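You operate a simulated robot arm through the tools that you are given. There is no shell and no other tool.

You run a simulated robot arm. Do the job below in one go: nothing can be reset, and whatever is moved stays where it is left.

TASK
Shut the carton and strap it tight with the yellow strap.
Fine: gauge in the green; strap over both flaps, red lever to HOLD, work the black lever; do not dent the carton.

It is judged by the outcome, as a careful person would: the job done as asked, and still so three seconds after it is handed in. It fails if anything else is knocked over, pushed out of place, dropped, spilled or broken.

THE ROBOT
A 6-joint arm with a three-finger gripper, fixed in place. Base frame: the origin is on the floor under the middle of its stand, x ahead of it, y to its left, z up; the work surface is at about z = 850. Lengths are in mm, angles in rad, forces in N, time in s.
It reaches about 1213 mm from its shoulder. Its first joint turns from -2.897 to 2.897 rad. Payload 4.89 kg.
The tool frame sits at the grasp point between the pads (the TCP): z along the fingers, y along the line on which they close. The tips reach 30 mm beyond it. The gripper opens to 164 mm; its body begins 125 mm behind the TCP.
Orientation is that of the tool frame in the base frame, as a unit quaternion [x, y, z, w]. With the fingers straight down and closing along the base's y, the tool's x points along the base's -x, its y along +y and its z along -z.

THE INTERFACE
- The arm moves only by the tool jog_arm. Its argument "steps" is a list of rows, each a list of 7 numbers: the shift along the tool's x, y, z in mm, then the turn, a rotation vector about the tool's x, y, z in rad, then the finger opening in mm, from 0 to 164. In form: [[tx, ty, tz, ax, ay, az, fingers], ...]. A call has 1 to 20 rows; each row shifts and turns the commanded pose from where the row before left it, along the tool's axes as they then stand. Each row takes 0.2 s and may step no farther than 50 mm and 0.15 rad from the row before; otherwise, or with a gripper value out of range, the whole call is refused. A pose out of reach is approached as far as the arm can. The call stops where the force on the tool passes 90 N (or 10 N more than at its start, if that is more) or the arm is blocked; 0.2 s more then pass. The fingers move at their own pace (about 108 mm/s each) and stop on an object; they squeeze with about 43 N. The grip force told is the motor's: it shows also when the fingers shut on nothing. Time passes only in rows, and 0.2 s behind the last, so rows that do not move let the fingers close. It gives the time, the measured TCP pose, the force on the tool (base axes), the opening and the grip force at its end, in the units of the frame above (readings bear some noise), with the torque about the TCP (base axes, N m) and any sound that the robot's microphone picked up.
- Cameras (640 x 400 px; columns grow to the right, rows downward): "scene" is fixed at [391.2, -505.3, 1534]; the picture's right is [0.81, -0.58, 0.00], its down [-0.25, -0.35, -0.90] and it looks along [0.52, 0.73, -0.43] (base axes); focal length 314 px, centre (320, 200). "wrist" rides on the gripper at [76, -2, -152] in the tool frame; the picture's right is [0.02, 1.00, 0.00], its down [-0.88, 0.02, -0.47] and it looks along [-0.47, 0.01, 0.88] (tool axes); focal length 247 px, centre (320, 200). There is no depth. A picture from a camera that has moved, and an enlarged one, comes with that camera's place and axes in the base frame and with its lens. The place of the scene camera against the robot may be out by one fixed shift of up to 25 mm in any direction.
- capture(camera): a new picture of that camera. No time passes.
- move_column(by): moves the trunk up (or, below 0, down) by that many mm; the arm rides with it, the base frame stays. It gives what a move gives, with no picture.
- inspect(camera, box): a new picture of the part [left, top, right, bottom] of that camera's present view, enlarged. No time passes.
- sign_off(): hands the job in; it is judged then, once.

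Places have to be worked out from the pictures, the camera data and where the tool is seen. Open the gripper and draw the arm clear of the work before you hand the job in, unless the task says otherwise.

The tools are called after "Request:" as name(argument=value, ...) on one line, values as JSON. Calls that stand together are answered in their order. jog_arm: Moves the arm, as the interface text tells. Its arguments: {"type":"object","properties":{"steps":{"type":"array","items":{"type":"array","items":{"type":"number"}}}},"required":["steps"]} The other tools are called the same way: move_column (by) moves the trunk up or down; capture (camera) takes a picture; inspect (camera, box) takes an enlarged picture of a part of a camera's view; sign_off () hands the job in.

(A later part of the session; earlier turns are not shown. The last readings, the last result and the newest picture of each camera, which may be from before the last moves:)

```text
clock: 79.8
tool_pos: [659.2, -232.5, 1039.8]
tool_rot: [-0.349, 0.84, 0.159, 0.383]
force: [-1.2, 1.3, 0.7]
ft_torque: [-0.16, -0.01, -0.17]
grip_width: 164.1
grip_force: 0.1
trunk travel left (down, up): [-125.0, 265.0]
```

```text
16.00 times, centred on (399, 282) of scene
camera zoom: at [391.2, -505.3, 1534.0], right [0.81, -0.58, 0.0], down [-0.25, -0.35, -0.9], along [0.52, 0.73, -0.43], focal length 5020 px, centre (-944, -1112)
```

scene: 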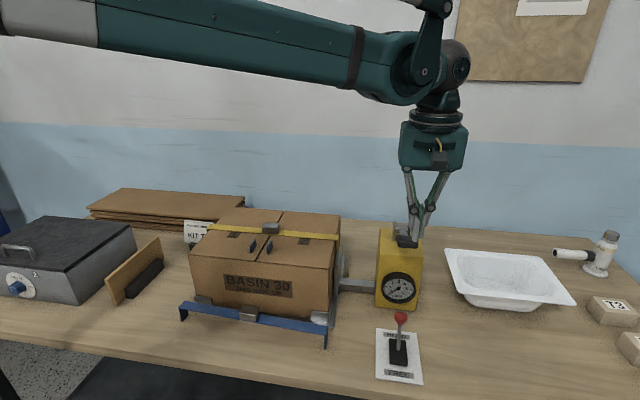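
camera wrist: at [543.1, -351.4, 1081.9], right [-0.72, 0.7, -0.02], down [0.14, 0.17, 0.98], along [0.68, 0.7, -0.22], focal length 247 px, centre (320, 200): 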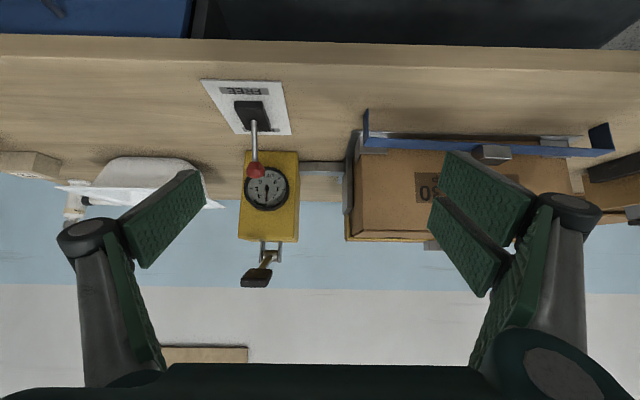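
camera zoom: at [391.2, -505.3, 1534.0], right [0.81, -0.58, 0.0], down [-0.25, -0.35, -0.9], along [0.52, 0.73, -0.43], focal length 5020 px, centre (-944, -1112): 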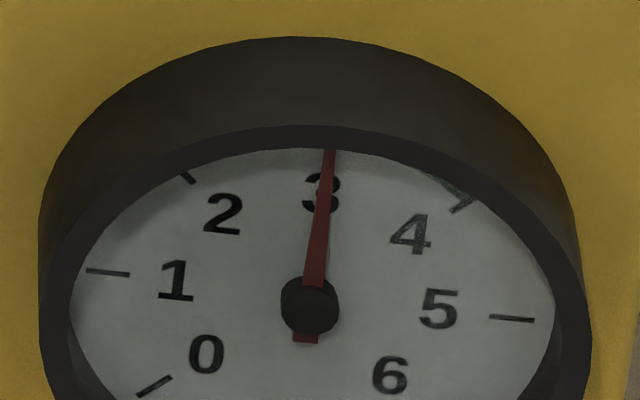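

At 16× the needle lies almost exactly on the 3 mark, so I need to know which side it is on. I'll magnify the needle tip, hub and individual ticks for a precise reading.

Request:
inspect(camera="wrist", box=[262, 201, 271, 207])

Request:
inspect(camera="wrist", box=[262, 184, 272, 193])

Request:
inspect(camera="wrist", box=[246, 183, 288, 209])

```text
16.00 times, centred on (266, 204) of wrist
camera zoom: at [543.1, -351.4, 1081.9], right [-0.72, 0.7, -0.02], down [0.14, 0.17, 0.98], along [0.68, 0.7, -0.22], focal length 3952 px, centre (1176, 136)
```

zoom: 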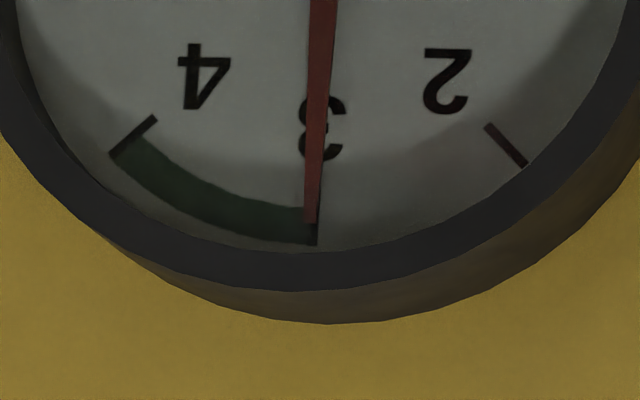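

```text
16.00 times, centred on (267, 188) of wrist
camera zoom: at [543.1, -351.4, 1081.9], right [-0.72, 0.7, -0.02], down [0.14, 0.17, 0.98], along [0.68, 0.7, -0.22], focal length 3952 px, centre (1168, 384)
```

zoom: 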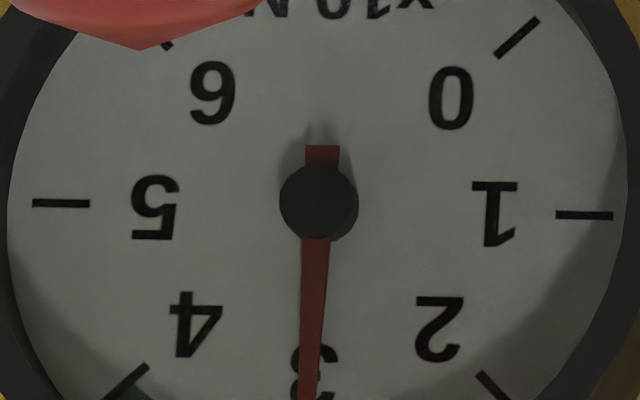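

```text
15.24 times, centred on (267, 196) of wrist
camera zoom: at [543.1, -351.4, 1081.9], right [-0.72, 0.7, -0.02], down [0.14, 0.17, 0.98], along [0.68, 0.7, -0.22], focal length 3764 px, centre (1128, 261)
```

zoom: 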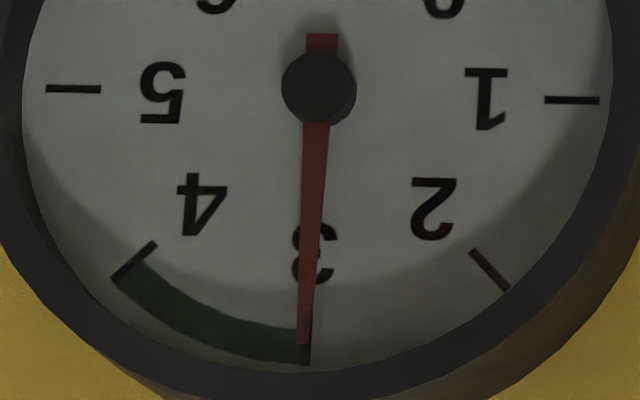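

The needle is only just inside the band, around 30.1 N, which is too marginal. I'll test whether a partial stroke adds a smaller amount, so I'll go back above the black handle with closed fingers.

Request:
jog_arm(steps=[[0, 0, 0, 0, 0.1425, 0, 164], [0, 0, 0, 0, 0.1425, 0, 164], [0, 0, 0, 0, 0.1425, 0, 164], [0, 0, 0, 0, 0.1425, 0, 164], [0, 0, 0, 0, 0.1425, 0, 164], [0, 0, 0, 0, 0.1425, 0, 164], [0, 0, -48, 0, 0, 0, 120], [0, 0, -48, 0, 0, 0, 80], [0, 0, -48, 0, 0, 0, 40], [0, 0, -48, 0, 0, 0, 0], [-43.5, -15.5, 0, 0, 0, 0, 0], [-43.5, -15.5, 0, 0, 0, 0, 0], [-43.5, -15.5, 0, 0, 0, 0, 0], [-43.5, -15.5, 0, 0, 0, 0, 0], [-43.5, -15.5, 0, 0, 0, 0, 0], [-43.5, -15.5, 0, 0, 0, 0, 0], [-43.5, -15.5, 0, 0, 0, 0, 0], [0, 0, 30, 0, 0, 0, 0]])

Request:
inspect(camera="scene", box=[365, 190, 445, 310])

Request:
inspect(camera="scene", box=[380, 272, 420, 302])

```text
clock: 83.6
tool_pos: [952.1, -93.9, 1199.6]
tool_rot: [-0.384, 0.923, 0.001, 0.0]
force: [0.0, -0.1, -0.3]
ft_torque: [-0.05, -0.01, 0.02]
grip_width: 0.1
grip_force: 43.1
trunk travel left (down, up): [-125.0, 265.0]
```

```text
3.33 times, centred on (405, 250) of scene
camera zoom: at [391.2, -505.3, 1534.0], right [0.81, -0.58, 0.0], down [-0.25, -0.35, -0.9], along [0.52, 0.73, -0.43], focal length 1046 px, centre (37, 33)
```

zoom: 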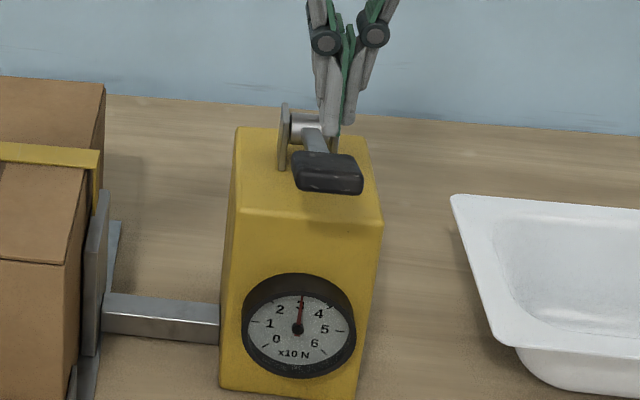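

```text
13.33 times, centred on (400, 287) of scene
camera zoom: at [391.2, -505.3, 1534.0], right [0.81, -0.58, 0.0], down [-0.25, -0.35, -0.9], along [0.52, 0.73, -0.43], focal length 4183 px, centre (-747, -960)
```

zoom: 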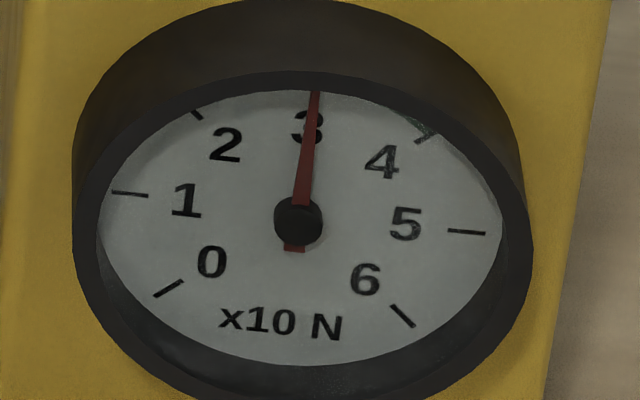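

Holding at 30. I'll do a partial stroke to roughly half depth (before the click point), release, and read the gauge.

Request:
jog_arm(steps=[[0, 0, 15, 0, 0, 0, 0], [0, 0, 12, 0, 0, 0, 0], [0, 0, 10, 0, 0, 0, 0], [0, 0, 10, 0, 0, 0, 0], [0, 0, 10, 0, 0, 0, 0], [0, 0, 6, 0, 0, 0, 0], [0, 0, 0, 0, 0, 0, 0]])

Request:
inspect(camera="scene", box=[380, 272, 420, 302])

Request:
jog_arm(steps=[[0, 0, -20, 0, 0, 0, 0], [0, 0, -25, 0, 0, 0, 0], [0, 0, 0, 0, 0, 0, 0]])

Request:
inspect(camera="scene", box=[380, 272, 420, 302])

```text
clock: 85.2
tool_pos: [950.8, -94.7, 1139.4]
tool_rot: [-0.383, 0.924, 0.0, 0.0]
force: [-0.6, -1.1, 2.5]
ft_torque: [-0.02, 0.03, 0.02]
grip_width: 0.0
grip_force: 42.9
trunk travel left (down, up): [-125.0, 265.0]
```

```text
13.33 times, centred on (400, 287) of scene
camera zoom: at [391.2, -505.3, 1534.0], right [0.81, -0.58, 0.0], down [-0.25, -0.35, -0.9], along [0.52, 0.73, -0.43], focal length 4183 px, centre (-747, -960)
```

zoom: 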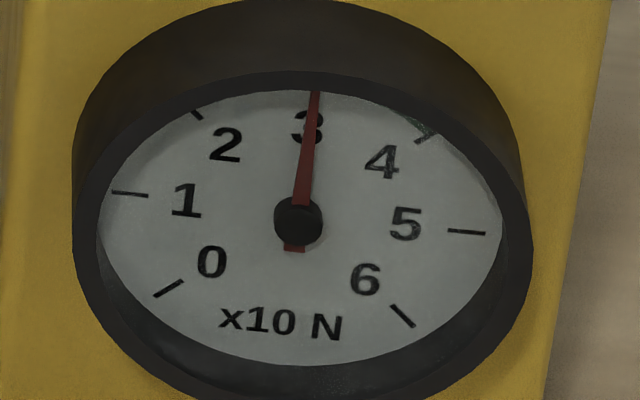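

```text
clock: 86.0
tool_pos: [952.3, -94.6, 1182.1]
tool_rot: [-0.383, 0.924, 0.0, 0.001]
force: [0.3, -0.2, 0.6]
ft_torque: [0.0, -0.02, -0.02]
grip_width: 0.1
grip_force: 43.3
trunk travel left (down, up): [-125.0, 265.0]
```

```text
13.33 times, centred on (400, 287) of scene
camera zoom: at [391.2, -505.3, 1534.0], right [0.81, -0.58, 0.0], down [-0.25, -0.35, -0.9], along [0.52, 0.73, -0.43], focal length 4183 px, centre (-747, -960)
```

zoom: 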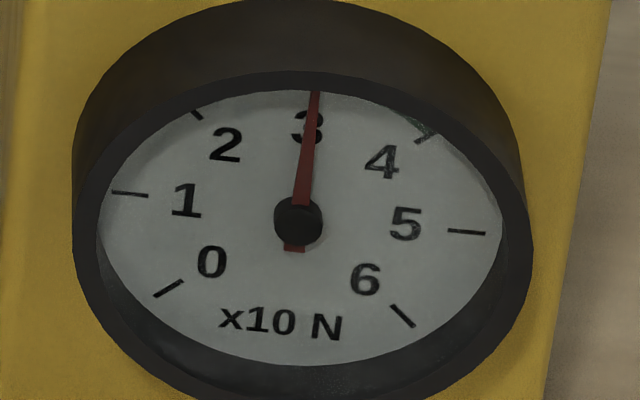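

A partial stroke adds nothing, so each click is a fixed ~10 N and the needle is exactly on the band's edge at 30. Rather than risk a jump to 40, I'll release to FREE, study the ratchet at low tension, and build up again. I'll back off and come in on the red ball with open fingers, tool tilted clear of the black lever.

Request:
jog_arm(steps=[[39, 0, 0, 0, 0, 0, 0], [39, 0, 0, 0, 0, 0, 30], [39, 0, 0, 0, 0, 0, 60], [0, 0, 0, 0, -0.1333, 0, 80], [0, 0, 0, 0, -0.1333, 0, 80], [0, 0, 0, 0, -0.1333, 0, 80], [17.4, 0, 41.1, 0, 0, 0, 80], [17.4, 0, 41.1, 0, 0, 0, 80], [17.4, 0, 41.1, 0, 0, 0, 80]])

Request:
capture(camera="wrist")

Request:
inspect(camera="scene", box=[350, 220, 460, 390])

```text
clock: 88.0
tool_pos: [870.6, -175.9, 1050.7]
tool_rot: [-0.375, 0.905, 0.076, 0.184]
force: [-1.1, 1.1, 0.8]
ft_torque: [-0.08, -0.17, -0.09]
grip_width: 80.0
grip_force: 0.0
trunk travel left (down, up): [-125.0, 265.0]
```

```text
taken
camera wrist: at [778.8, -269.5, 1160.9], right [-0.72, 0.69, -0.01], down [0.43, 0.46, 0.78], along [0.54, 0.56, -0.63], focal length 247 px, centre (320, 200)
```

wrist: 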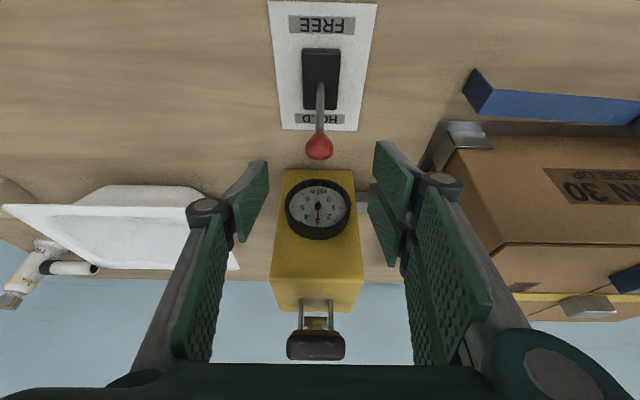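

```text
2.35 times, centred on (405, 305) of scene
camera zoom: at [391.2, -505.3, 1534.0], right [0.81, -0.58, 0.0], down [-0.25, -0.35, -0.9], along [0.52, 0.73, -0.43], focal length 738 px, centre (120, -47)
```

zoom: 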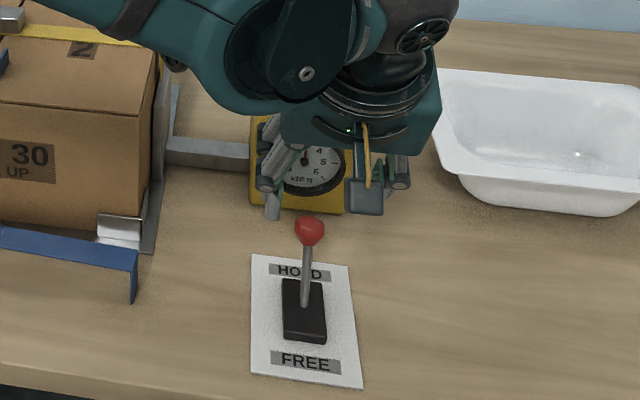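

The ball is centred between the fingers. I'll advance along the tool axis onto it, then close gently.

Request:
jog_arm(steps=[[0, 0, 40, 0, 0, 0, 80], [0, 0, 40, 0, 0, 0, 80], [0, 0, 30, 0, 0, 0, 70], [0, 0, 10, 0, 0, 0, 60]])

Request:
capture(camera="wrist")

```text
clock: 89.0
tool_pos: [904.2, -142.3, 938.6]
tool_rot: [-0.375, 0.905, 0.076, 0.184]
force: [-0.2, -0.6, 0.2]
ft_torque: [0.03, -0.04, 0.01]
grip_width: 60.1
grip_force: 0.1
trunk travel left (down, up): [-125.0, 265.0]
```

```text
taken
camera wrist: at [812.6, -236.5, 1049.3], right [-0.72, 0.69, -0.01], down [0.43, 0.46, 0.78], along [0.54, 0.56, -0.63], focal length 247 px, centre (320, 200)
```

wrist: 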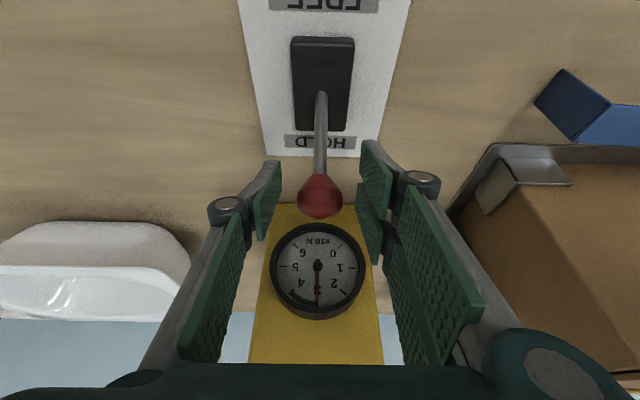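

The ball is between the pads, and this is a clear, close view of the dial. I'll read the gauge accurately from here before changing anything.

Request:
inspect(camera="wrist", box=[270, 222, 366, 320])

Request:
inspect(camera="wrist", box=[300, 282, 336, 312])

Request:
inspect(camera="wrist", box=[296, 252, 336, 277])

```text
4.08 times, centred on (318, 271) of wrist
camera zoom: at [812.6, -236.5, 1049.3], right [-0.72, 0.69, -0.01], down [0.43, 0.46, 0.78], along [0.54, 0.56, -0.63], focal length 1008 px, centre (328, -90)
```

zoom: 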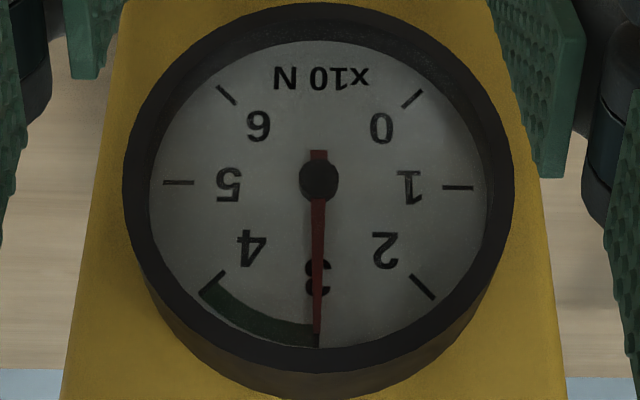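

```text
13.33 times, centred on (318, 297) of wrist
camera zoom: at [812.6, -236.5, 1049.3], right [-0.72, 0.69, -0.01], down [0.43, 0.46, 0.78], along [0.54, 0.56, -0.63], focal length 3293 px, centre (347, -1093)
```

zoom: 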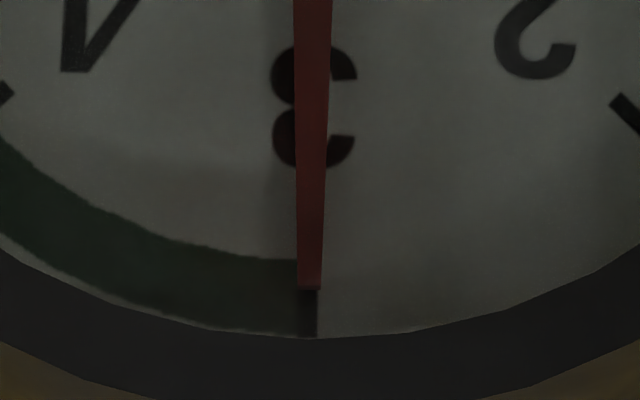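

```text
16.00 times, centred on (316, 264) of wrist
camera zoom: at [812.6, -236.5, 1049.3], right [-0.72, 0.69, -0.01], down [0.43, 0.46, 0.78], along [0.54, 0.56, -0.63], focal length 3952 px, centre (384, -832)
```

zoom: 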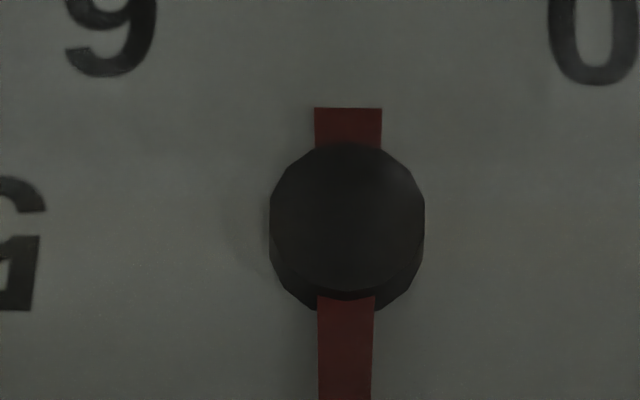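

From close up the needle reads 30.03 ± 0.04 N, right on the edge. I'll grip the red ball, bring it back to FREE to let the tension off, and watch the gauge.

Request:
jog_arm(steps=[[0, 0, 0, 0, 0, 0, 40], [0, 0, 0, 0, 0, 0, 20], [0, 0, 0, 0, 0, 0, 20]])

Request:
capture(camera="wrist")

```text
clock: 89.8
tool_pos: [904.6, -143.2, 939.8]
tool_rot: [-0.375, 0.906, 0.076, 0.184]
force: [1.9, -1.6, -0.4]
ft_torque: [-0.01, 0.05, -0.01]
grip_width: 29.5
grip_force: 45.9
trunk travel left (down, up): [-125.0, 265.0]
```

```text
taken
camera wrist: at [812.6, -236.7, 1049.5], right [-0.72, 0.69, -0.01], down [0.43, 0.46, 0.78], along [0.54, 0.56, -0.63], focal length 247 px, centre (320, 200)
```

wrist: 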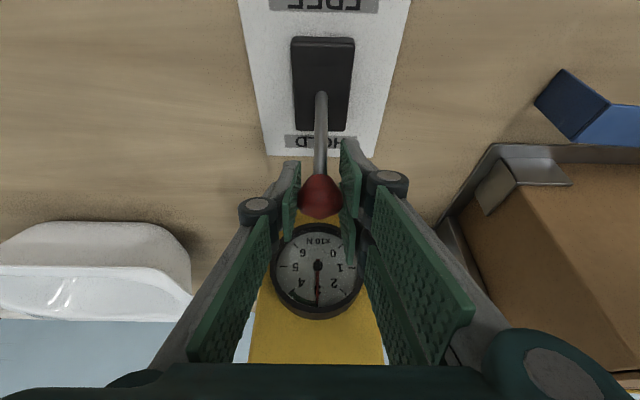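

The ball is held at 29.5 mm. I'll move it toward FREE in small steps, checking the gauge to see how the release behaves.

Request:
jog_arm(steps=[[7.4, 0, -6.7, 0, 0, 0, 20], [7.5, 0, -6.8, 0, 0, 0, 20]])

Request:
capture(camera="wrist")

Request:
jog_arm(steps=[[8, 0, -4.8, 0, 0, 0, 20], [8, 0, -4.8, 0, 0, 0, 20]])

Request:
capture(camera="wrist")

```text
clock: 90.4
tool_pos: [892.1, -155.9, 945.5]
tool_rot: [-0.375, 0.906, 0.076, 0.183]
force: [4.4, 12.5, -6.2]
ft_torque: [0.61, -0.65, 0.03]
grip_width: 29.6
grip_force: 44.6
trunk travel left (down, up): [-125.0, 265.0]
```

```text
taken
camera wrist: at [800.1, -249.6, 1055.9], right [-0.72, 0.69, -0.01], down [0.43, 0.46, 0.78], along [0.54, 0.56, -0.63], focal length 247 px, centre (320, 200)
```

wrist: 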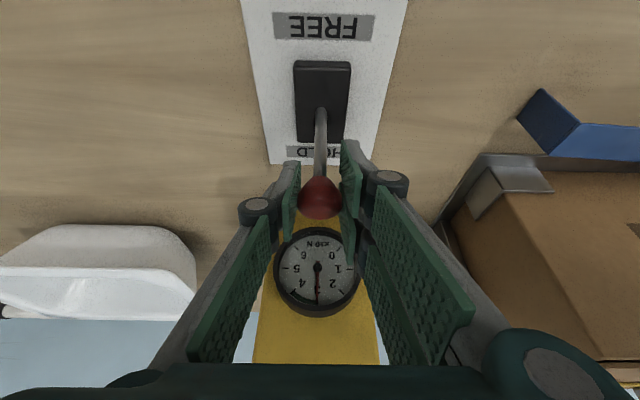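

```text
clock: 91.0
tool_pos: [875.8, -169.5, 947.7]
tool_rot: [-0.376, 0.905, 0.076, 0.183]
force: [-10.7, 26.0, -10.7]
ft_torque: [0.63, -0.67, 0.18]
grip_width: 29.9
grip_force: 45.3
trunk travel left (down, up): [-125.0, 265.0]
```

```text
taken
camera wrist: at [785.6, -264.1, 1059.2], right [-0.72, 0.69, -0.01], down [0.43, 0.46, 0.78], along [0.54, 0.56, -0.63], focal length 247 px, centre (320, 200)
```

wrist: 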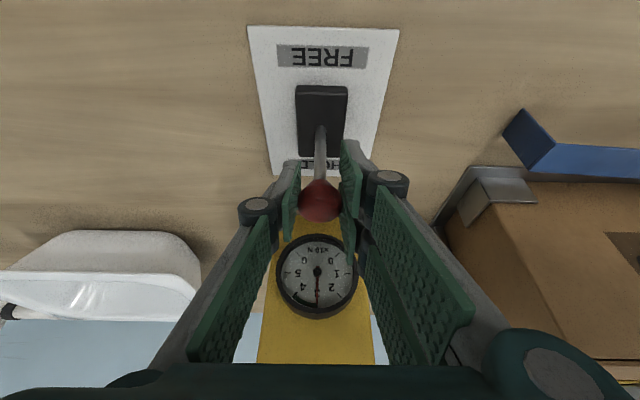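

The gauge still shows 3 at mid-travel. A side force of about 26 N has built up, so I'll shift about 2 mm to relieve it and then continue.

Request:
inspect(camera="wrist", box=[270, 230, 366, 322])

Request:
jog_arm(steps=[[4, 1.5, -1.5, 0, 0, 0, 20], [5, 1, -1.4, 0, 0, 0, 20]])

Request:
inspect(camera="wrist", box=[270, 230, 366, 322])

```text
4.35 times, centred on (318, 276) of wrist
camera zoom: at [785.6, -264.1, 1059.2], right [-0.72, 0.69, -0.01], down [0.43, 0.46, 0.78], along [0.54, 0.56, -0.63], focal length 1074 px, centre (329, -130)
```

zoom: 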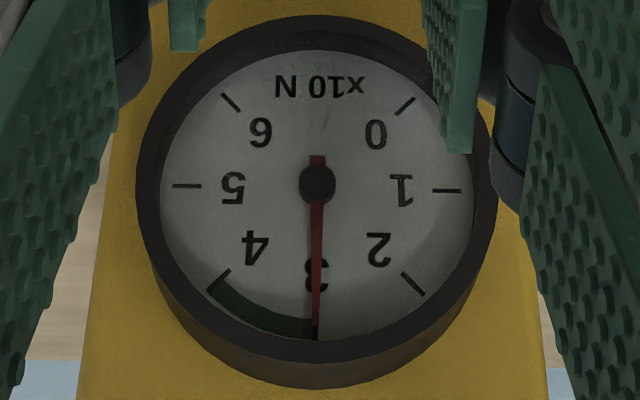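

```text
clock: 91.6
tool_pos: [869.5, -177.9, 949.5]
tool_rot: [-0.375, 0.906, 0.075, 0.183]
force: [18.3, -0.4, 7.3]
ft_torque: [0.81, -0.97, -0.15]
grip_width: 29.8
grip_force: 45.3
trunk travel left (down, up): [-125.0, 265.0]
```

```text
4.35 times, centred on (318, 276) of wrist
camera zoom: at [778.0, -270.6, 1059.0], right [-0.72, 0.69, -0.01], down [0.43, 0.46, 0.78], along [0.54, 0.56, -0.63], focal length 1074 px, centre (329, -130)
```

zoom: 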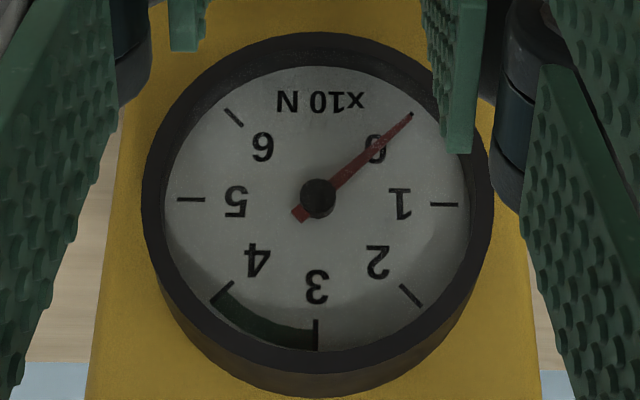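

Crossing the middle released everything to 0, so there is no gradual bleed. I'll bring the red lever back to HOLD, correcting the side offset, then let go.

Request:
jog_arm(steps=[[-8.2, -0.8, 3.8, 0, 0, 0, 20], [-8.2, 0, 3.8, 0, 0, 0, 20], [-6.7, 0, 4.8, 0, 0, 0, 20], [-6.7, 0, 4.8, 0, 0, 0, 20], [-5.7, 0, 5.7, 0, 0, 0, 20], [-5.7, 0, 5.7, 0, 0, 0, 20]])

Request:
capture(camera="wrist")

```text
clock: 93.0
tool_pos: [904.3, -141.9, 936.9]
tool_rot: [-0.375, 0.906, 0.076, 0.184]
force: [-6.3, -14.5, 2.2]
ft_torque: [-0.32, 0.43, 0.01]
grip_width: 29.6
grip_force: 44.5
trunk travel left (down, up): [-125.0, 265.0]
```

```text
taken
camera wrist: at [812.6, -236.7, 1047.2], right [-0.72, 0.69, -0.01], down [0.43, 0.46, 0.78], along [0.54, 0.56, -0.63], focal length 247 px, centre (320, 200)
```

wrist: 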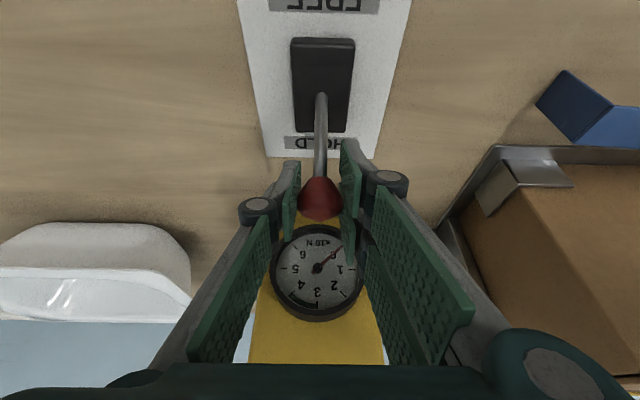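

The lever is back at HOLD. With the needle at 0 the "3" mark is uncovered, so I'll capture it from nearly the same viewpoint as my earlier reading for an exact comparison, then release the ball.

Request:
inspect(camera="wrist", box=[300, 282, 336, 312])

Request:
inspect(camera="wrist", box=[296, 252, 346, 277])

Request:
jog_arm(steps=[[1.5, 0, 0, 0, 0, 0, 40], [0, 0, 0, 0, 0, 0, 70], [0, 0, 0, 0, 0, 0, 80], [0, 0, -40, 0, 0, 0, 80], [0, 0, -40, 0, 0, 0, 80], [0, 0, -42, 0, 0, 0, 80]])

Request:
inspect(camera="wrist", box=[230, 0, 410, 300])

```text
13.33 times, centred on (318, 297) of wrist
camera zoom: at [812.6, -236.7, 1047.2], right [-0.72, 0.69, -0.01], down [0.43, 0.46, 0.78], along [0.54, 0.56, -0.63], focal length 3293 px, centre (347, -1093)
```

zoom: 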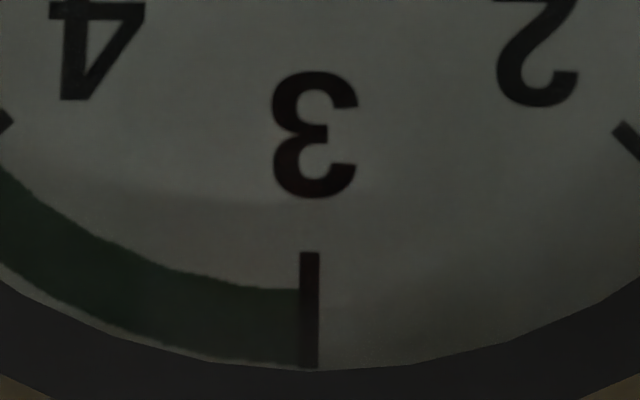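

```text
12.80 times, centred on (321, 264) of wrist
camera zoom: at [812.6, -236.7, 1047.2], right [-0.72, 0.69, -0.01], down [0.43, 0.46, 0.78], along [0.54, 0.56, -0.63], focal length 3161 px, centre (307, -626)
```

zoom: 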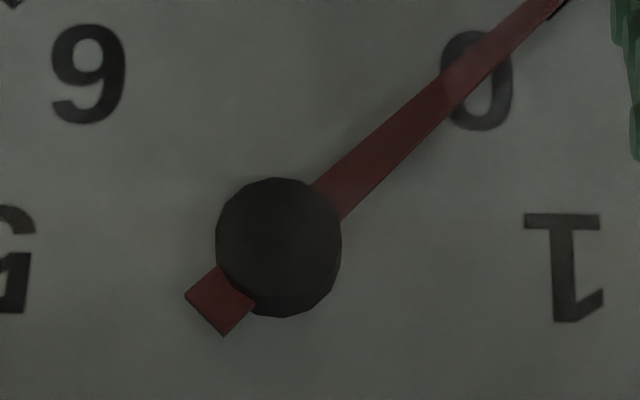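

```text
clock: 94.4
tool_pos: [869.0, -175.2, 1049.7]
tool_rot: [-0.376, 0.905, 0.076, 0.183]
force: [2.1, 0.0, -0.3]
ft_torque: [0.05, 0.17, 0.05]
grip_width: 80.0
grip_force: 0.1
trunk travel left (down, up): [-125.0, 265.0]
```

```text
1.33 times, centred on (320, 150) of wrist
camera zoom: at [778.9, -269.9, 1159.8], right [-0.72, 0.69, -0.01], down [0.43, 0.46, 0.78], along [0.54, 0.56, -0.63], focal length 329 px, centre (320, 267)
```

zoom: 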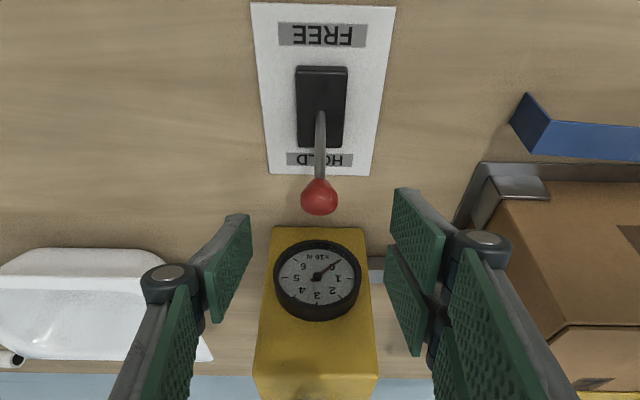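

The mark comparison confirms about 30.05 N after three clicks. Now, with tension at 0 and the lever on HOLD, I'll go back over the black handle and step slowly through the click region to see how the ratchet adds tension.

Request:
jog_arm(steps=[[-17.4, 0, -41.1, 0, 0, 0, 80], [-17.4, 0, -41.1, 0, 0, 0, 60], [-17.4, 0, -41.1, 0, 0, 0, 30], [0, 0, 0, 0, 0.1333, 0, 0], [0, 0, 0, 0, 0.1333, 0, 0], [0, 0, 0, 0, 0.1333, 0, 0], [-39, 0, 0, 0, 0, 0, 0], [-39, 0, 0, 0, 0, 0, 0], [-39, 0, 0, 0, 0, 0, 0], [0, 0, 10, 0, 0, 0, 0], [0, 0, 10, 0, 0, 0, 0], [0, 0, 10, 0, 0, 0, 0], [0, 0, 10, 0, 0, 0, 0], [0, 0, 10, 0, 0, 0, 0]])

Request:
inspect(camera="scene", box=[365, 190, 445, 310])

```text
clock: 97.4
tool_pos: [950.6, -94.4, 1133.0]
tool_rot: [-0.383, 0.924, 0.0, 0.0]
force: [0.0, -0.6, 1.5]
ft_torque: [-0.04, -0.04, 0.05]
grip_width: 0.0
grip_force: 42.9
trunk travel left (down, up): [-125.0, 265.0]
```

```text
3.33 times, centred on (405, 250) of scene
camera zoom: at [391.2, -505.3, 1534.0], right [0.81, -0.58, 0.0], down [-0.25, -0.35, -0.9], along [0.52, 0.73, -0.43], focal length 1046 px, centre (37, 33)
```

zoom: 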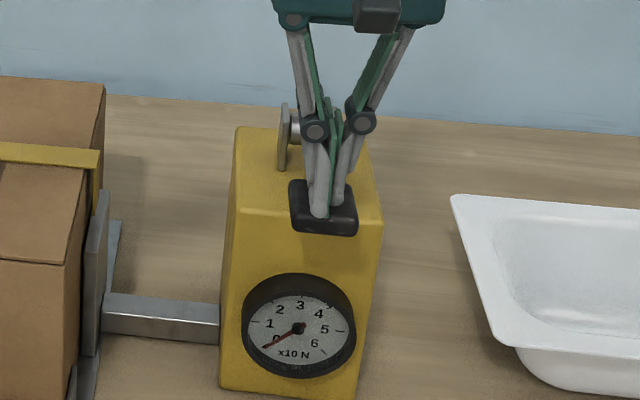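

Gauge at 0, lever partly down at TCP z≈1133. I'll step down 2–3 mm at a time and read the gauge at each step.

Request:
jog_arm(steps=[[0, 0, 2, 0, 0, 0, 0], [0, 0, 2, 0, 0, 0, 0]])

Request:
inspect(camera="scene", box=[376, 265, 424, 305])

Request:
jog_arm(steps=[[0, 0, 3, 0, 0, 0, 0]])

Request:
inspect(camera="scene", box=[376, 265, 424, 305])

Request:
jog_arm(steps=[[0, 0, 3, 0, 0, 0, 0]])

Request:
inspect(camera="scene", box=[376, 265, 424, 305])

Request:
jog_arm(steps=[[0, 0, 3, 0, 0, 0, 0]])

Request:
inspect(camera="scene", box=[376, 265, 424, 305])

```text
clock: 98.0
tool_pos: [952.9, -94.0, 1129.5]
tool_rot: [-0.383, 0.924, 0.001, 0.0]
force: [-0.8, -1.1, 2.6]
ft_torque: [-0.04, 0.04, 0.01]
grip_width: 0.0
grip_force: 43.4
trunk travel left (down, up): [-125.0, 265.0]
```

```text
10.00 times, centred on (400, 285) of scene
camera zoom: at [391.2, -505.3, 1534.0], right [0.81, -0.58, 0.0], down [-0.25, -0.35, -0.9], along [0.52, 0.73, -0.43], focal length 3138 px, centre (-480, -650)
```

zoom: 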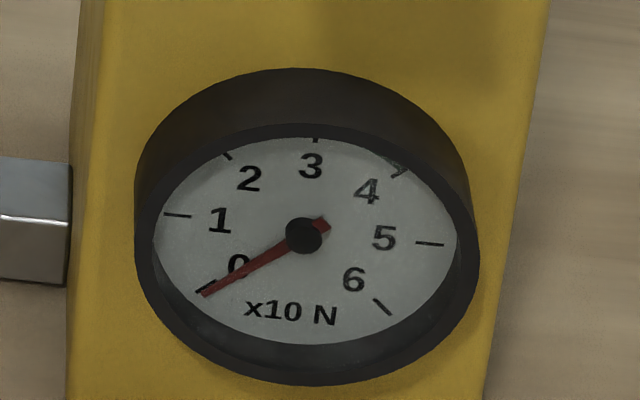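

```text
clock: 98.4
tool_pos: [952.2, -94.4, 1126.5]
tool_rot: [-0.382, 0.924, 0.0, 0.0]
force: [0.8, 0.9, 2.6]
ft_torque: [-0.01, 0.07, -0.03]
grip_width: 0.0
grip_force: 42.7
trunk travel left (down, up): [-125.0, 265.0]
```

```text
10.00 times, centred on (400, 285) of scene
camera zoom: at [391.2, -505.3, 1534.0], right [0.81, -0.58, 0.0], down [-0.25, -0.35, -0.9], along [0.52, 0.73, -0.43], focal length 3138 px, centre (-480, -650)
```

zoom: 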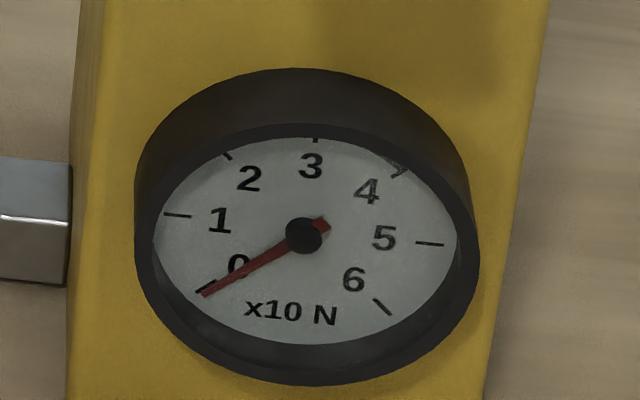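

```text
clock: 98.8
tool_pos: [951.8, -94.0, 1122.2]
tool_rot: [-0.383, 0.924, 0.0, 0.0]
force: [0.8, -1.3, 2.7]
ft_torque: [-0.09, 0.06, 0.04]
grip_width: 0.0
grip_force: 43.4
trunk travel left (down, up): [-125.0, 265.0]
```

```text
10.00 times, centred on (400, 285) of scene
camera zoom: at [391.2, -505.3, 1534.0], right [0.81, -0.58, 0.0], down [-0.25, -0.35, -0.9], along [0.52, 0.73, -0.43], focal length 3138 px, centre (-480, -650)
```

zoom: 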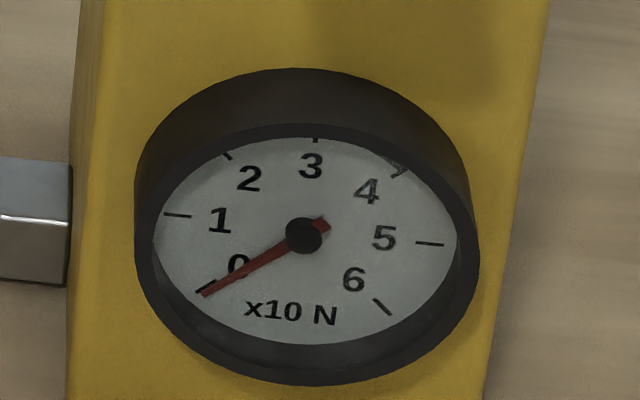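

```text
clock: 99.2
tool_pos: [952.3, -93.7, 1119.9]
tool_rot: [-0.382, 0.924, 0.0, 0.0]
force: [-2.0, -1.7, 4.2]
ft_torque: [0.06, -0.02, 0.03]
grip_width: 0.1
grip_force: 45.2
trunk travel left (down, up): [-125.0, 265.0]
```

```text
10.00 times, centred on (400, 285) of scene
camera zoom: at [391.2, -505.3, 1534.0], right [0.81, -0.58, 0.0], down [-0.25, -0.35, -0.9], along [0.52, 0.73, -0.43], focal length 3138 px, centre (-480, -650)
```

zoom: 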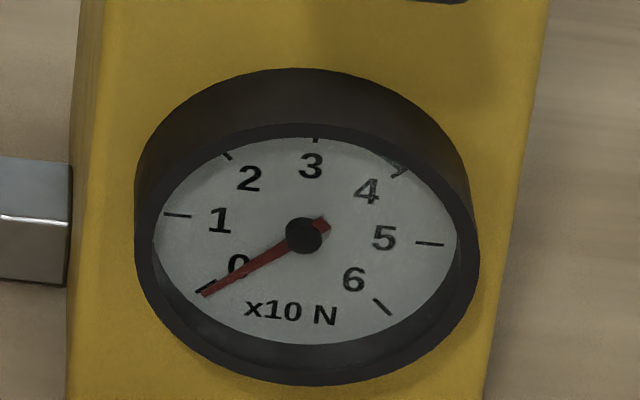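

Request:
jog_arm(steps=[[0, 0, 2, 0, 0, 0, 0]])

Request:
inspect(camera="scene", box=[376, 265, 424, 305])

Request:
jog_arm(steps=[[0, 0, 2, 0, 0, 0, 0]])

Request:
inspect(camera="scene", box=[376, 265, 424, 305])

Request:
jog_arm(steps=[[0, 0, 2, 0, 0, 0, 0]])

Request:
inspect(camera="scene", box=[376, 265, 424, 305])

```text
clock: 99.6
tool_pos: [951.8, -93.4, 1117.7]
tool_rot: [-0.383, 0.924, 0.0, 0.0]
force: [1.2, -2.3, 3.7]
ft_torque: [0.06, -0.12, -0.06]
grip_width: 0.0
grip_force: 45.1
trunk travel left (down, up): [-125.0, 265.0]
```

```text
10.00 times, centred on (400, 285) of scene
camera zoom: at [391.2, -505.3, 1534.0], right [0.81, -0.58, 0.0], down [-0.25, -0.35, -0.9], along [0.52, 0.73, -0.43], focal length 3138 px, centre (-480, -650)
```

zoom: 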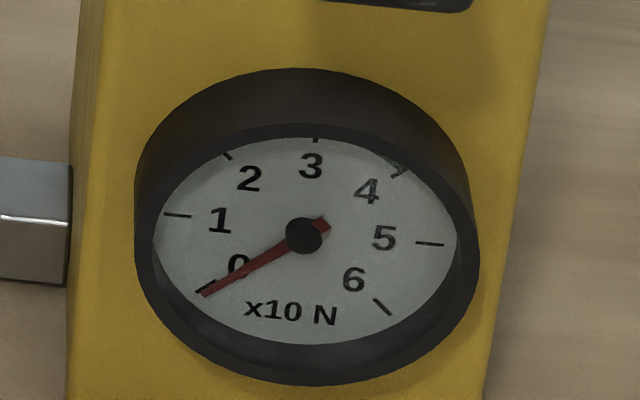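

```text
clock: 100.0
tool_pos: [950.6, -93.7, 1116.7]
tool_rot: [-0.383, 0.924, -0.001, 0.0]
force: [2.5, -0.7, 4.8]
ft_torque: [0.05, -0.14, -0.1]
grip_width: 0.1
grip_force: 44.5
trunk travel left (down, up): [-125.0, 265.0]
```

```text
10.00 times, centred on (400, 285) of scene
camera zoom: at [391.2, -505.3, 1534.0], right [0.81, -0.58, 0.0], down [-0.25, -0.35, -0.9], along [0.52, 0.73, -0.43], focal length 3138 px, centre (-480, -650)
```

zoom: 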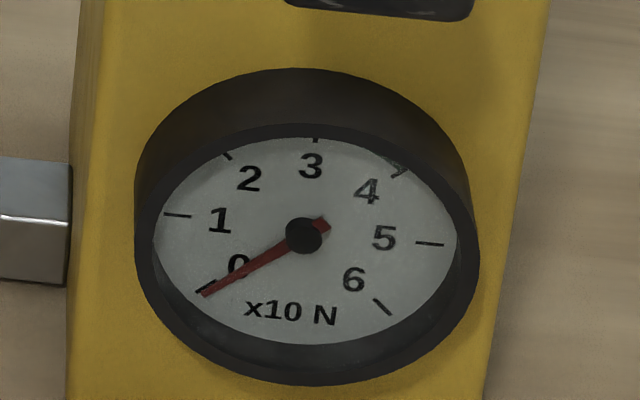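

```text
clock: 100.4
tool_pos: [950.5, -94.1, 1115.3]
tool_rot: [-0.383, 0.924, 0.0, 0.0]
force: [0.2, 1.4, 5.1]
ft_torque: [0.17, -0.09, 0.03]
grip_width: 0.1
grip_force: 44.7
trunk travel left (down, up): [-125.0, 265.0]
```

```text
10.00 times, centred on (400, 285) of scene
camera zoom: at [391.2, -505.3, 1534.0], right [0.81, -0.58, 0.0], down [-0.25, -0.35, -0.9], along [0.52, 0.73, -0.43], focal length 3138 px, centre (-480, -650)
```

zoom: 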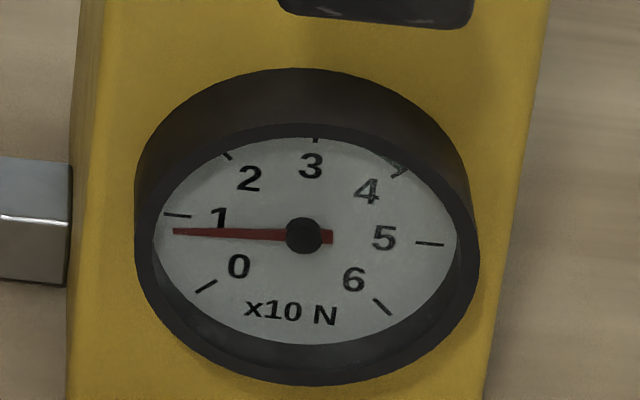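

The click came at z≈1115 and this slower stroke reads lower (about 8.6 N, against about 9.8 before). I'll wait a moment and re-read to see whether the needle is still moving.

Request:
jog_arm(steps=[[0, 0, 0, 0, 0, 0, 0], [0, 0, 0, 0, 0, 0, 0], [0, 0, 0, 0, 0, 0, 0]])

Request:
inspect(camera="scene", box=[376, 265, 424, 305])

Request:
jog_arm(steps=[[0, 0, 3, 0, 0, 0, 0], [0, 0, 3, 0, 0, 0, 0]])

Request:
inspect(camera="scene", box=[376, 265, 424, 305])

```text
clock: 101.2
tool_pos: [949.8, -94.8, 1114.8]
tool_rot: [-0.382, 0.924, 0.0, 0.0]
force: [-2.4, 2.5, 4.4]
ft_torque: [0.16, -0.03, 0.06]
grip_width: 0.0
grip_force: 44.8
trunk travel left (down, up): [-125.0, 265.0]
```

```text
10.00 times, centred on (400, 285) of scene
camera zoom: at [391.2, -505.3, 1534.0], right [0.81, -0.58, 0.0], down [-0.25, -0.35, -0.9], along [0.52, 0.73, -0.43], focal length 3138 px, centre (-480, -650)
```

zoom: 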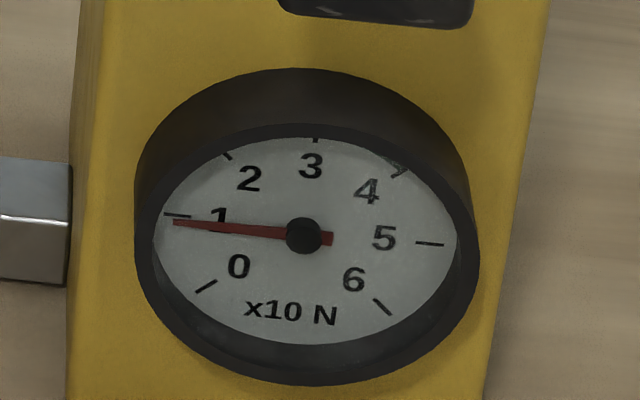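

```text
clock: 101.8
tool_pos: [950.5, -93.5, 1106.5]
tool_rot: [-0.383, 0.924, 0.0, -0.001]
force: [-1.7, -2.7, 4.9]
ft_torque: [0.04, -0.02, 0.0]
grip_width: 0.0
grip_force: 44.9
trunk travel left (down, up): [-125.0, 265.0]
```

```text
10.00 times, centred on (400, 285) of scene
camera zoom: at [391.2, -505.3, 1534.0], right [0.81, -0.58, 0.0], down [-0.25, -0.35, -0.9], along [0.52, 0.73, -0.43], focal length 3138 px, centre (-480, -650)
```

zoom: 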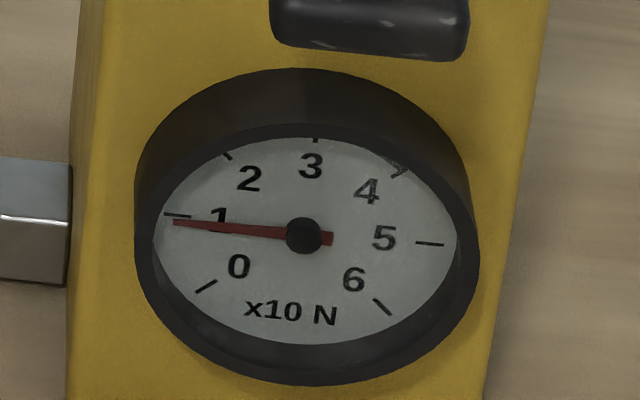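

The needle just lagged and settles at the same value as before (about 10), so each click is a fixed amount. Now I'll test a half-return: let the lever rise only to mid-travel and press again.

Request:
jog_arm(steps=[[0, 0, -10, 0, 0, 0, 0], [0, 0, -10, 0, 0, 0, 0], [0, 0, -10, 0, 0, 0, 0], [0, 0, 0, 0, 0, 0, 0], [0, 0, 10, 0, 0, 0, 0], [0, 0, 10, 0, 0, 0, 0], [0, 0, 10, 0, 0, 0, 0], [0, 0, 0, 0, 0, 0, 0], [0, 0, 0, 0, 0, 0, 0], [0, 0, 0, 0, 0, 0, 0]])

Request:
inspect(camera="scene", box=[376, 265, 424, 305])

```text
clock: 104.0
tool_pos: [953.0, -93.2, 1105.7]
tool_rot: [-0.382, 0.924, 0.001, 0.0]
force: [-0.2, 1.0, 5.3]
ft_torque: [0.17, -0.04, 0.02]
grip_width: 0.0
grip_force: 45.4
trunk travel left (down, up): [-125.0, 265.0]
```

```text
10.00 times, centred on (400, 285) of scene
camera zoom: at [391.2, -505.3, 1534.0], right [0.81, -0.58, 0.0], down [-0.25, -0.35, -0.9], along [0.52, 0.73, -0.43], focal length 3138 px, centre (-480, -650)
```

zoom: 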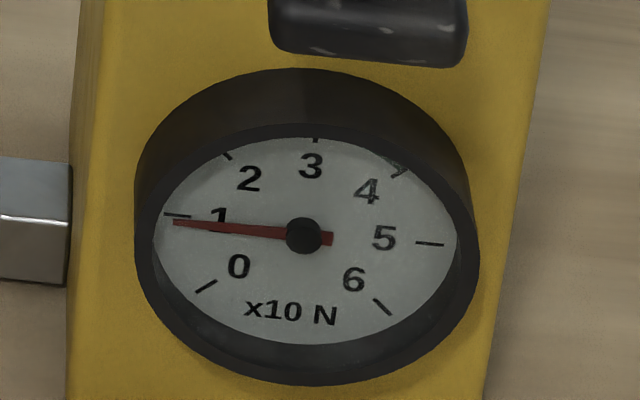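

A half-return does nothing, so only full strokes click, at a fixed 10 N each. That leaves 30 (3 clicks) or 40 (4 clicks). Three is the safer choice against denting. I'll do stroke 2 now and check the gauge once it settles.

Request:
jog_arm(steps=[[0, 0, -12, 0, 0, 0, 0], [0, 0, -20, 0, 0, 0, 0], [0, 0, -20, 0, 0, 0, 0], [0, 0, -20, 0, 0, 0, 0], [0, 0, 0, 0, 0, 0, 0], [0, 0, 10, 0, 0, 0, 0], [0, 0, 10, 0, 0, 0, 0], [0, 0, 10, 0, 0, 0, 0], [0, 0, 10, 0, 0, 0, 0], [0, 0, 10, 0, 0, 0, 0], [0, 0, 10, 0, 0, 0, 0], [0, 0, 8, 0, 0, 0, 0], [0, 0, 0, 0, 0, 0, 0], [0, 0, 0, 0, 0, 0, 0], [0, 0, 0, 0, 0, 0, 0]])

Request:
inspect(camera="scene", box=[376, 265, 424, 305])

```text
clock: 107.2
tool_pos: [950.4, -92.3, 1113.5]
tool_rot: [-0.383, 0.924, 0.0, 0.0]
force: [1.1, -0.3, 5.2]
ft_torque: [0.14, -0.06, 0.0]
grip_width: 0.1
grip_force: 44.7
trunk travel left (down, up): [-125.0, 265.0]
```

```text
10.00 times, centred on (400, 285) of scene
camera zoom: at [391.2, -505.3, 1534.0], right [0.81, -0.58, 0.0], down [-0.25, -0.35, -0.9], along [0.52, 0.73, -0.43], focal length 3138 px, centre (-480, -650)
```

zoom: 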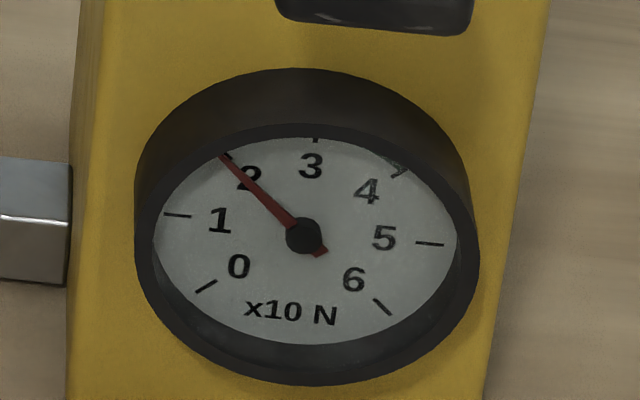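

Gauge at 2. I'll do stroke 3 and let it settle.

Request:
jog_arm(steps=[[0, 0, -12, 0, 0, 0, 0], [0, 0, -20, 0, 0, 0, 0], [0, 0, -20, 0, 0, 0, 0], [0, 0, -16, 0, 0, 0, 0], [0, 0, 0, 0, 0, 0, 0], [0, 0, 10, 0, 0, 0, 0], [0, 0, 10, 0, 0, 0, 0], [0, 0, 10, 0, 0, 0, 0], [0, 0, 10, 0, 0, 0, 0], [0, 0, 10, 0, 0, 0, 0], [0, 0, 10, 0, 0, 0, 0], [0, 0, 9, 0, 0, 0, 0], [0, 0, 0, 0, 0, 0, 0], [0, 0, 0, 0, 0, 0, 0], [0, 0, 0, 0, 0, 0, 0]])

Request:
inspect(camera="scene", box=[376, 265, 424, 305])

Request:
inspect(camera="scene", box=[384, 268, 416, 290])

```text
clock: 110.4
tool_pos: [950.3, -93.5, 1110.8]
tool_rot: [-0.382, 0.924, 0.0, -0.001]
force: [-0.9, -1.9, 4.7]
ft_torque: [0.1, -0.06, -0.09]
grip_width: 0.3
grip_force: 45.2
trunk travel left (down, up): [-125.0, 265.0]
```

```text
10.00 times, centred on (400, 285) of scene
camera zoom: at [391.2, -505.3, 1534.0], right [0.81, -0.58, 0.0], down [-0.25, -0.35, -0.9], along [0.52, 0.73, -0.43], focal length 3138 px, centre (-480, -650)
```

zoom: 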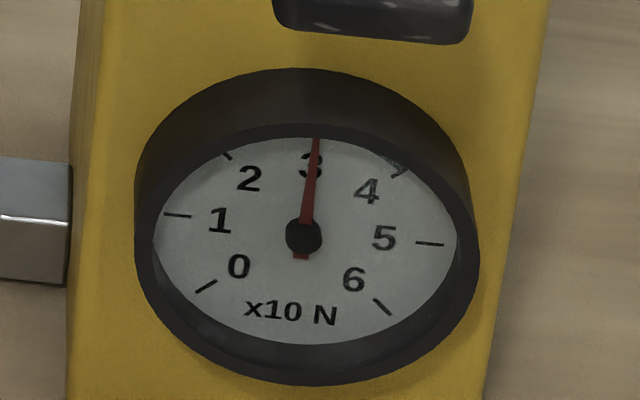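

```text
16.00 times, centred on (400, 279) of scene
camera zoom: at [391.2, -505.3, 1534.0], right [0.81, -0.58, 0.0], down [-0.25, -0.35, -0.9], along [0.52, 0.73, -0.43], focal length 5020 px, centre (-960, -1064)
```

zoom: 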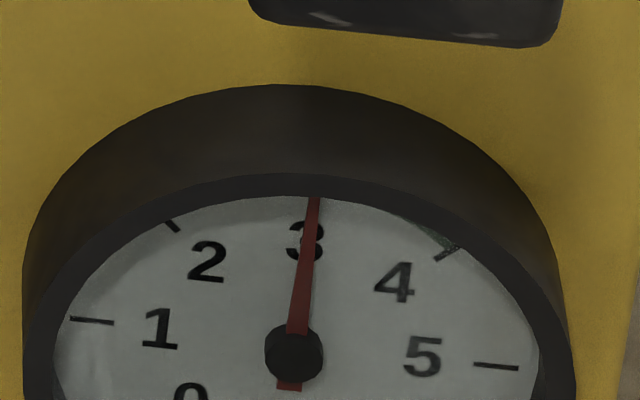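

The settled needle is on 3, possibly a hair over. I'll return to the close viewing position (fingers open around the red ball, not touching it) for a careful reading.

Request:
jog_arm(steps=[[0, 0, -12, 0, 0, 0, 0], [0, 0, -30, 0, 0, 0, 0], [0, 0, -30, 0, 0, 0, 0], [39, 0, 0, 0, 0, 0, 0], [39, 0, 0, 0, 0, 0, 30], [39, 0, 0, 0, 0, 0, 60], [0, 0, 0, 0, -0.1333, 0, 80], [0, 0, 0, 0, -0.1333, 0, 80], [0, 0, 0, 0, -0.1333, 0, 80], [17.4, 0, 41.1, 0, 0, 0, 80], [17.4, 0, 41.1, 0, 0, 0, 80], [17.4, 0, 41.1, 0, 0, 0, 80], [0, 0, 40, 0, 0, 0, 80], [0, 0, 40, 0, 0, 0, 80], [0, 0, 30, 0, 0, 0, 80]])

Request:
capture(camera="wrist")

```text
clock: 113.6
tool_pos: [900.5, -145.2, 948.5]
tool_rot: [-0.375, 0.905, 0.076, 0.184]
force: [-1.6, -1.0, -0.1]
ft_torque: [-0.04, -0.17, -0.05]
grip_width: 80.2
grip_force: 0.1
trunk travel left (down, up): [-125.0, 265.0]
```

```text
taken
camera wrist: at [809.1, -239.6, 1058.4], right [-0.72, 0.69, -0.01], down [0.43, 0.46, 0.78], along [0.54, 0.56, -0.63], focal length 247 px, centre (320, 200)
```

wrist: 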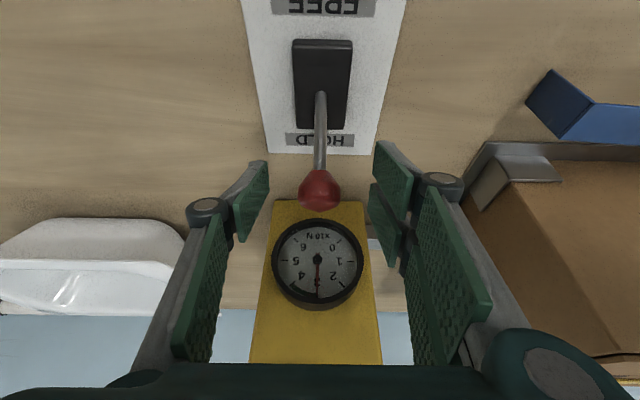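

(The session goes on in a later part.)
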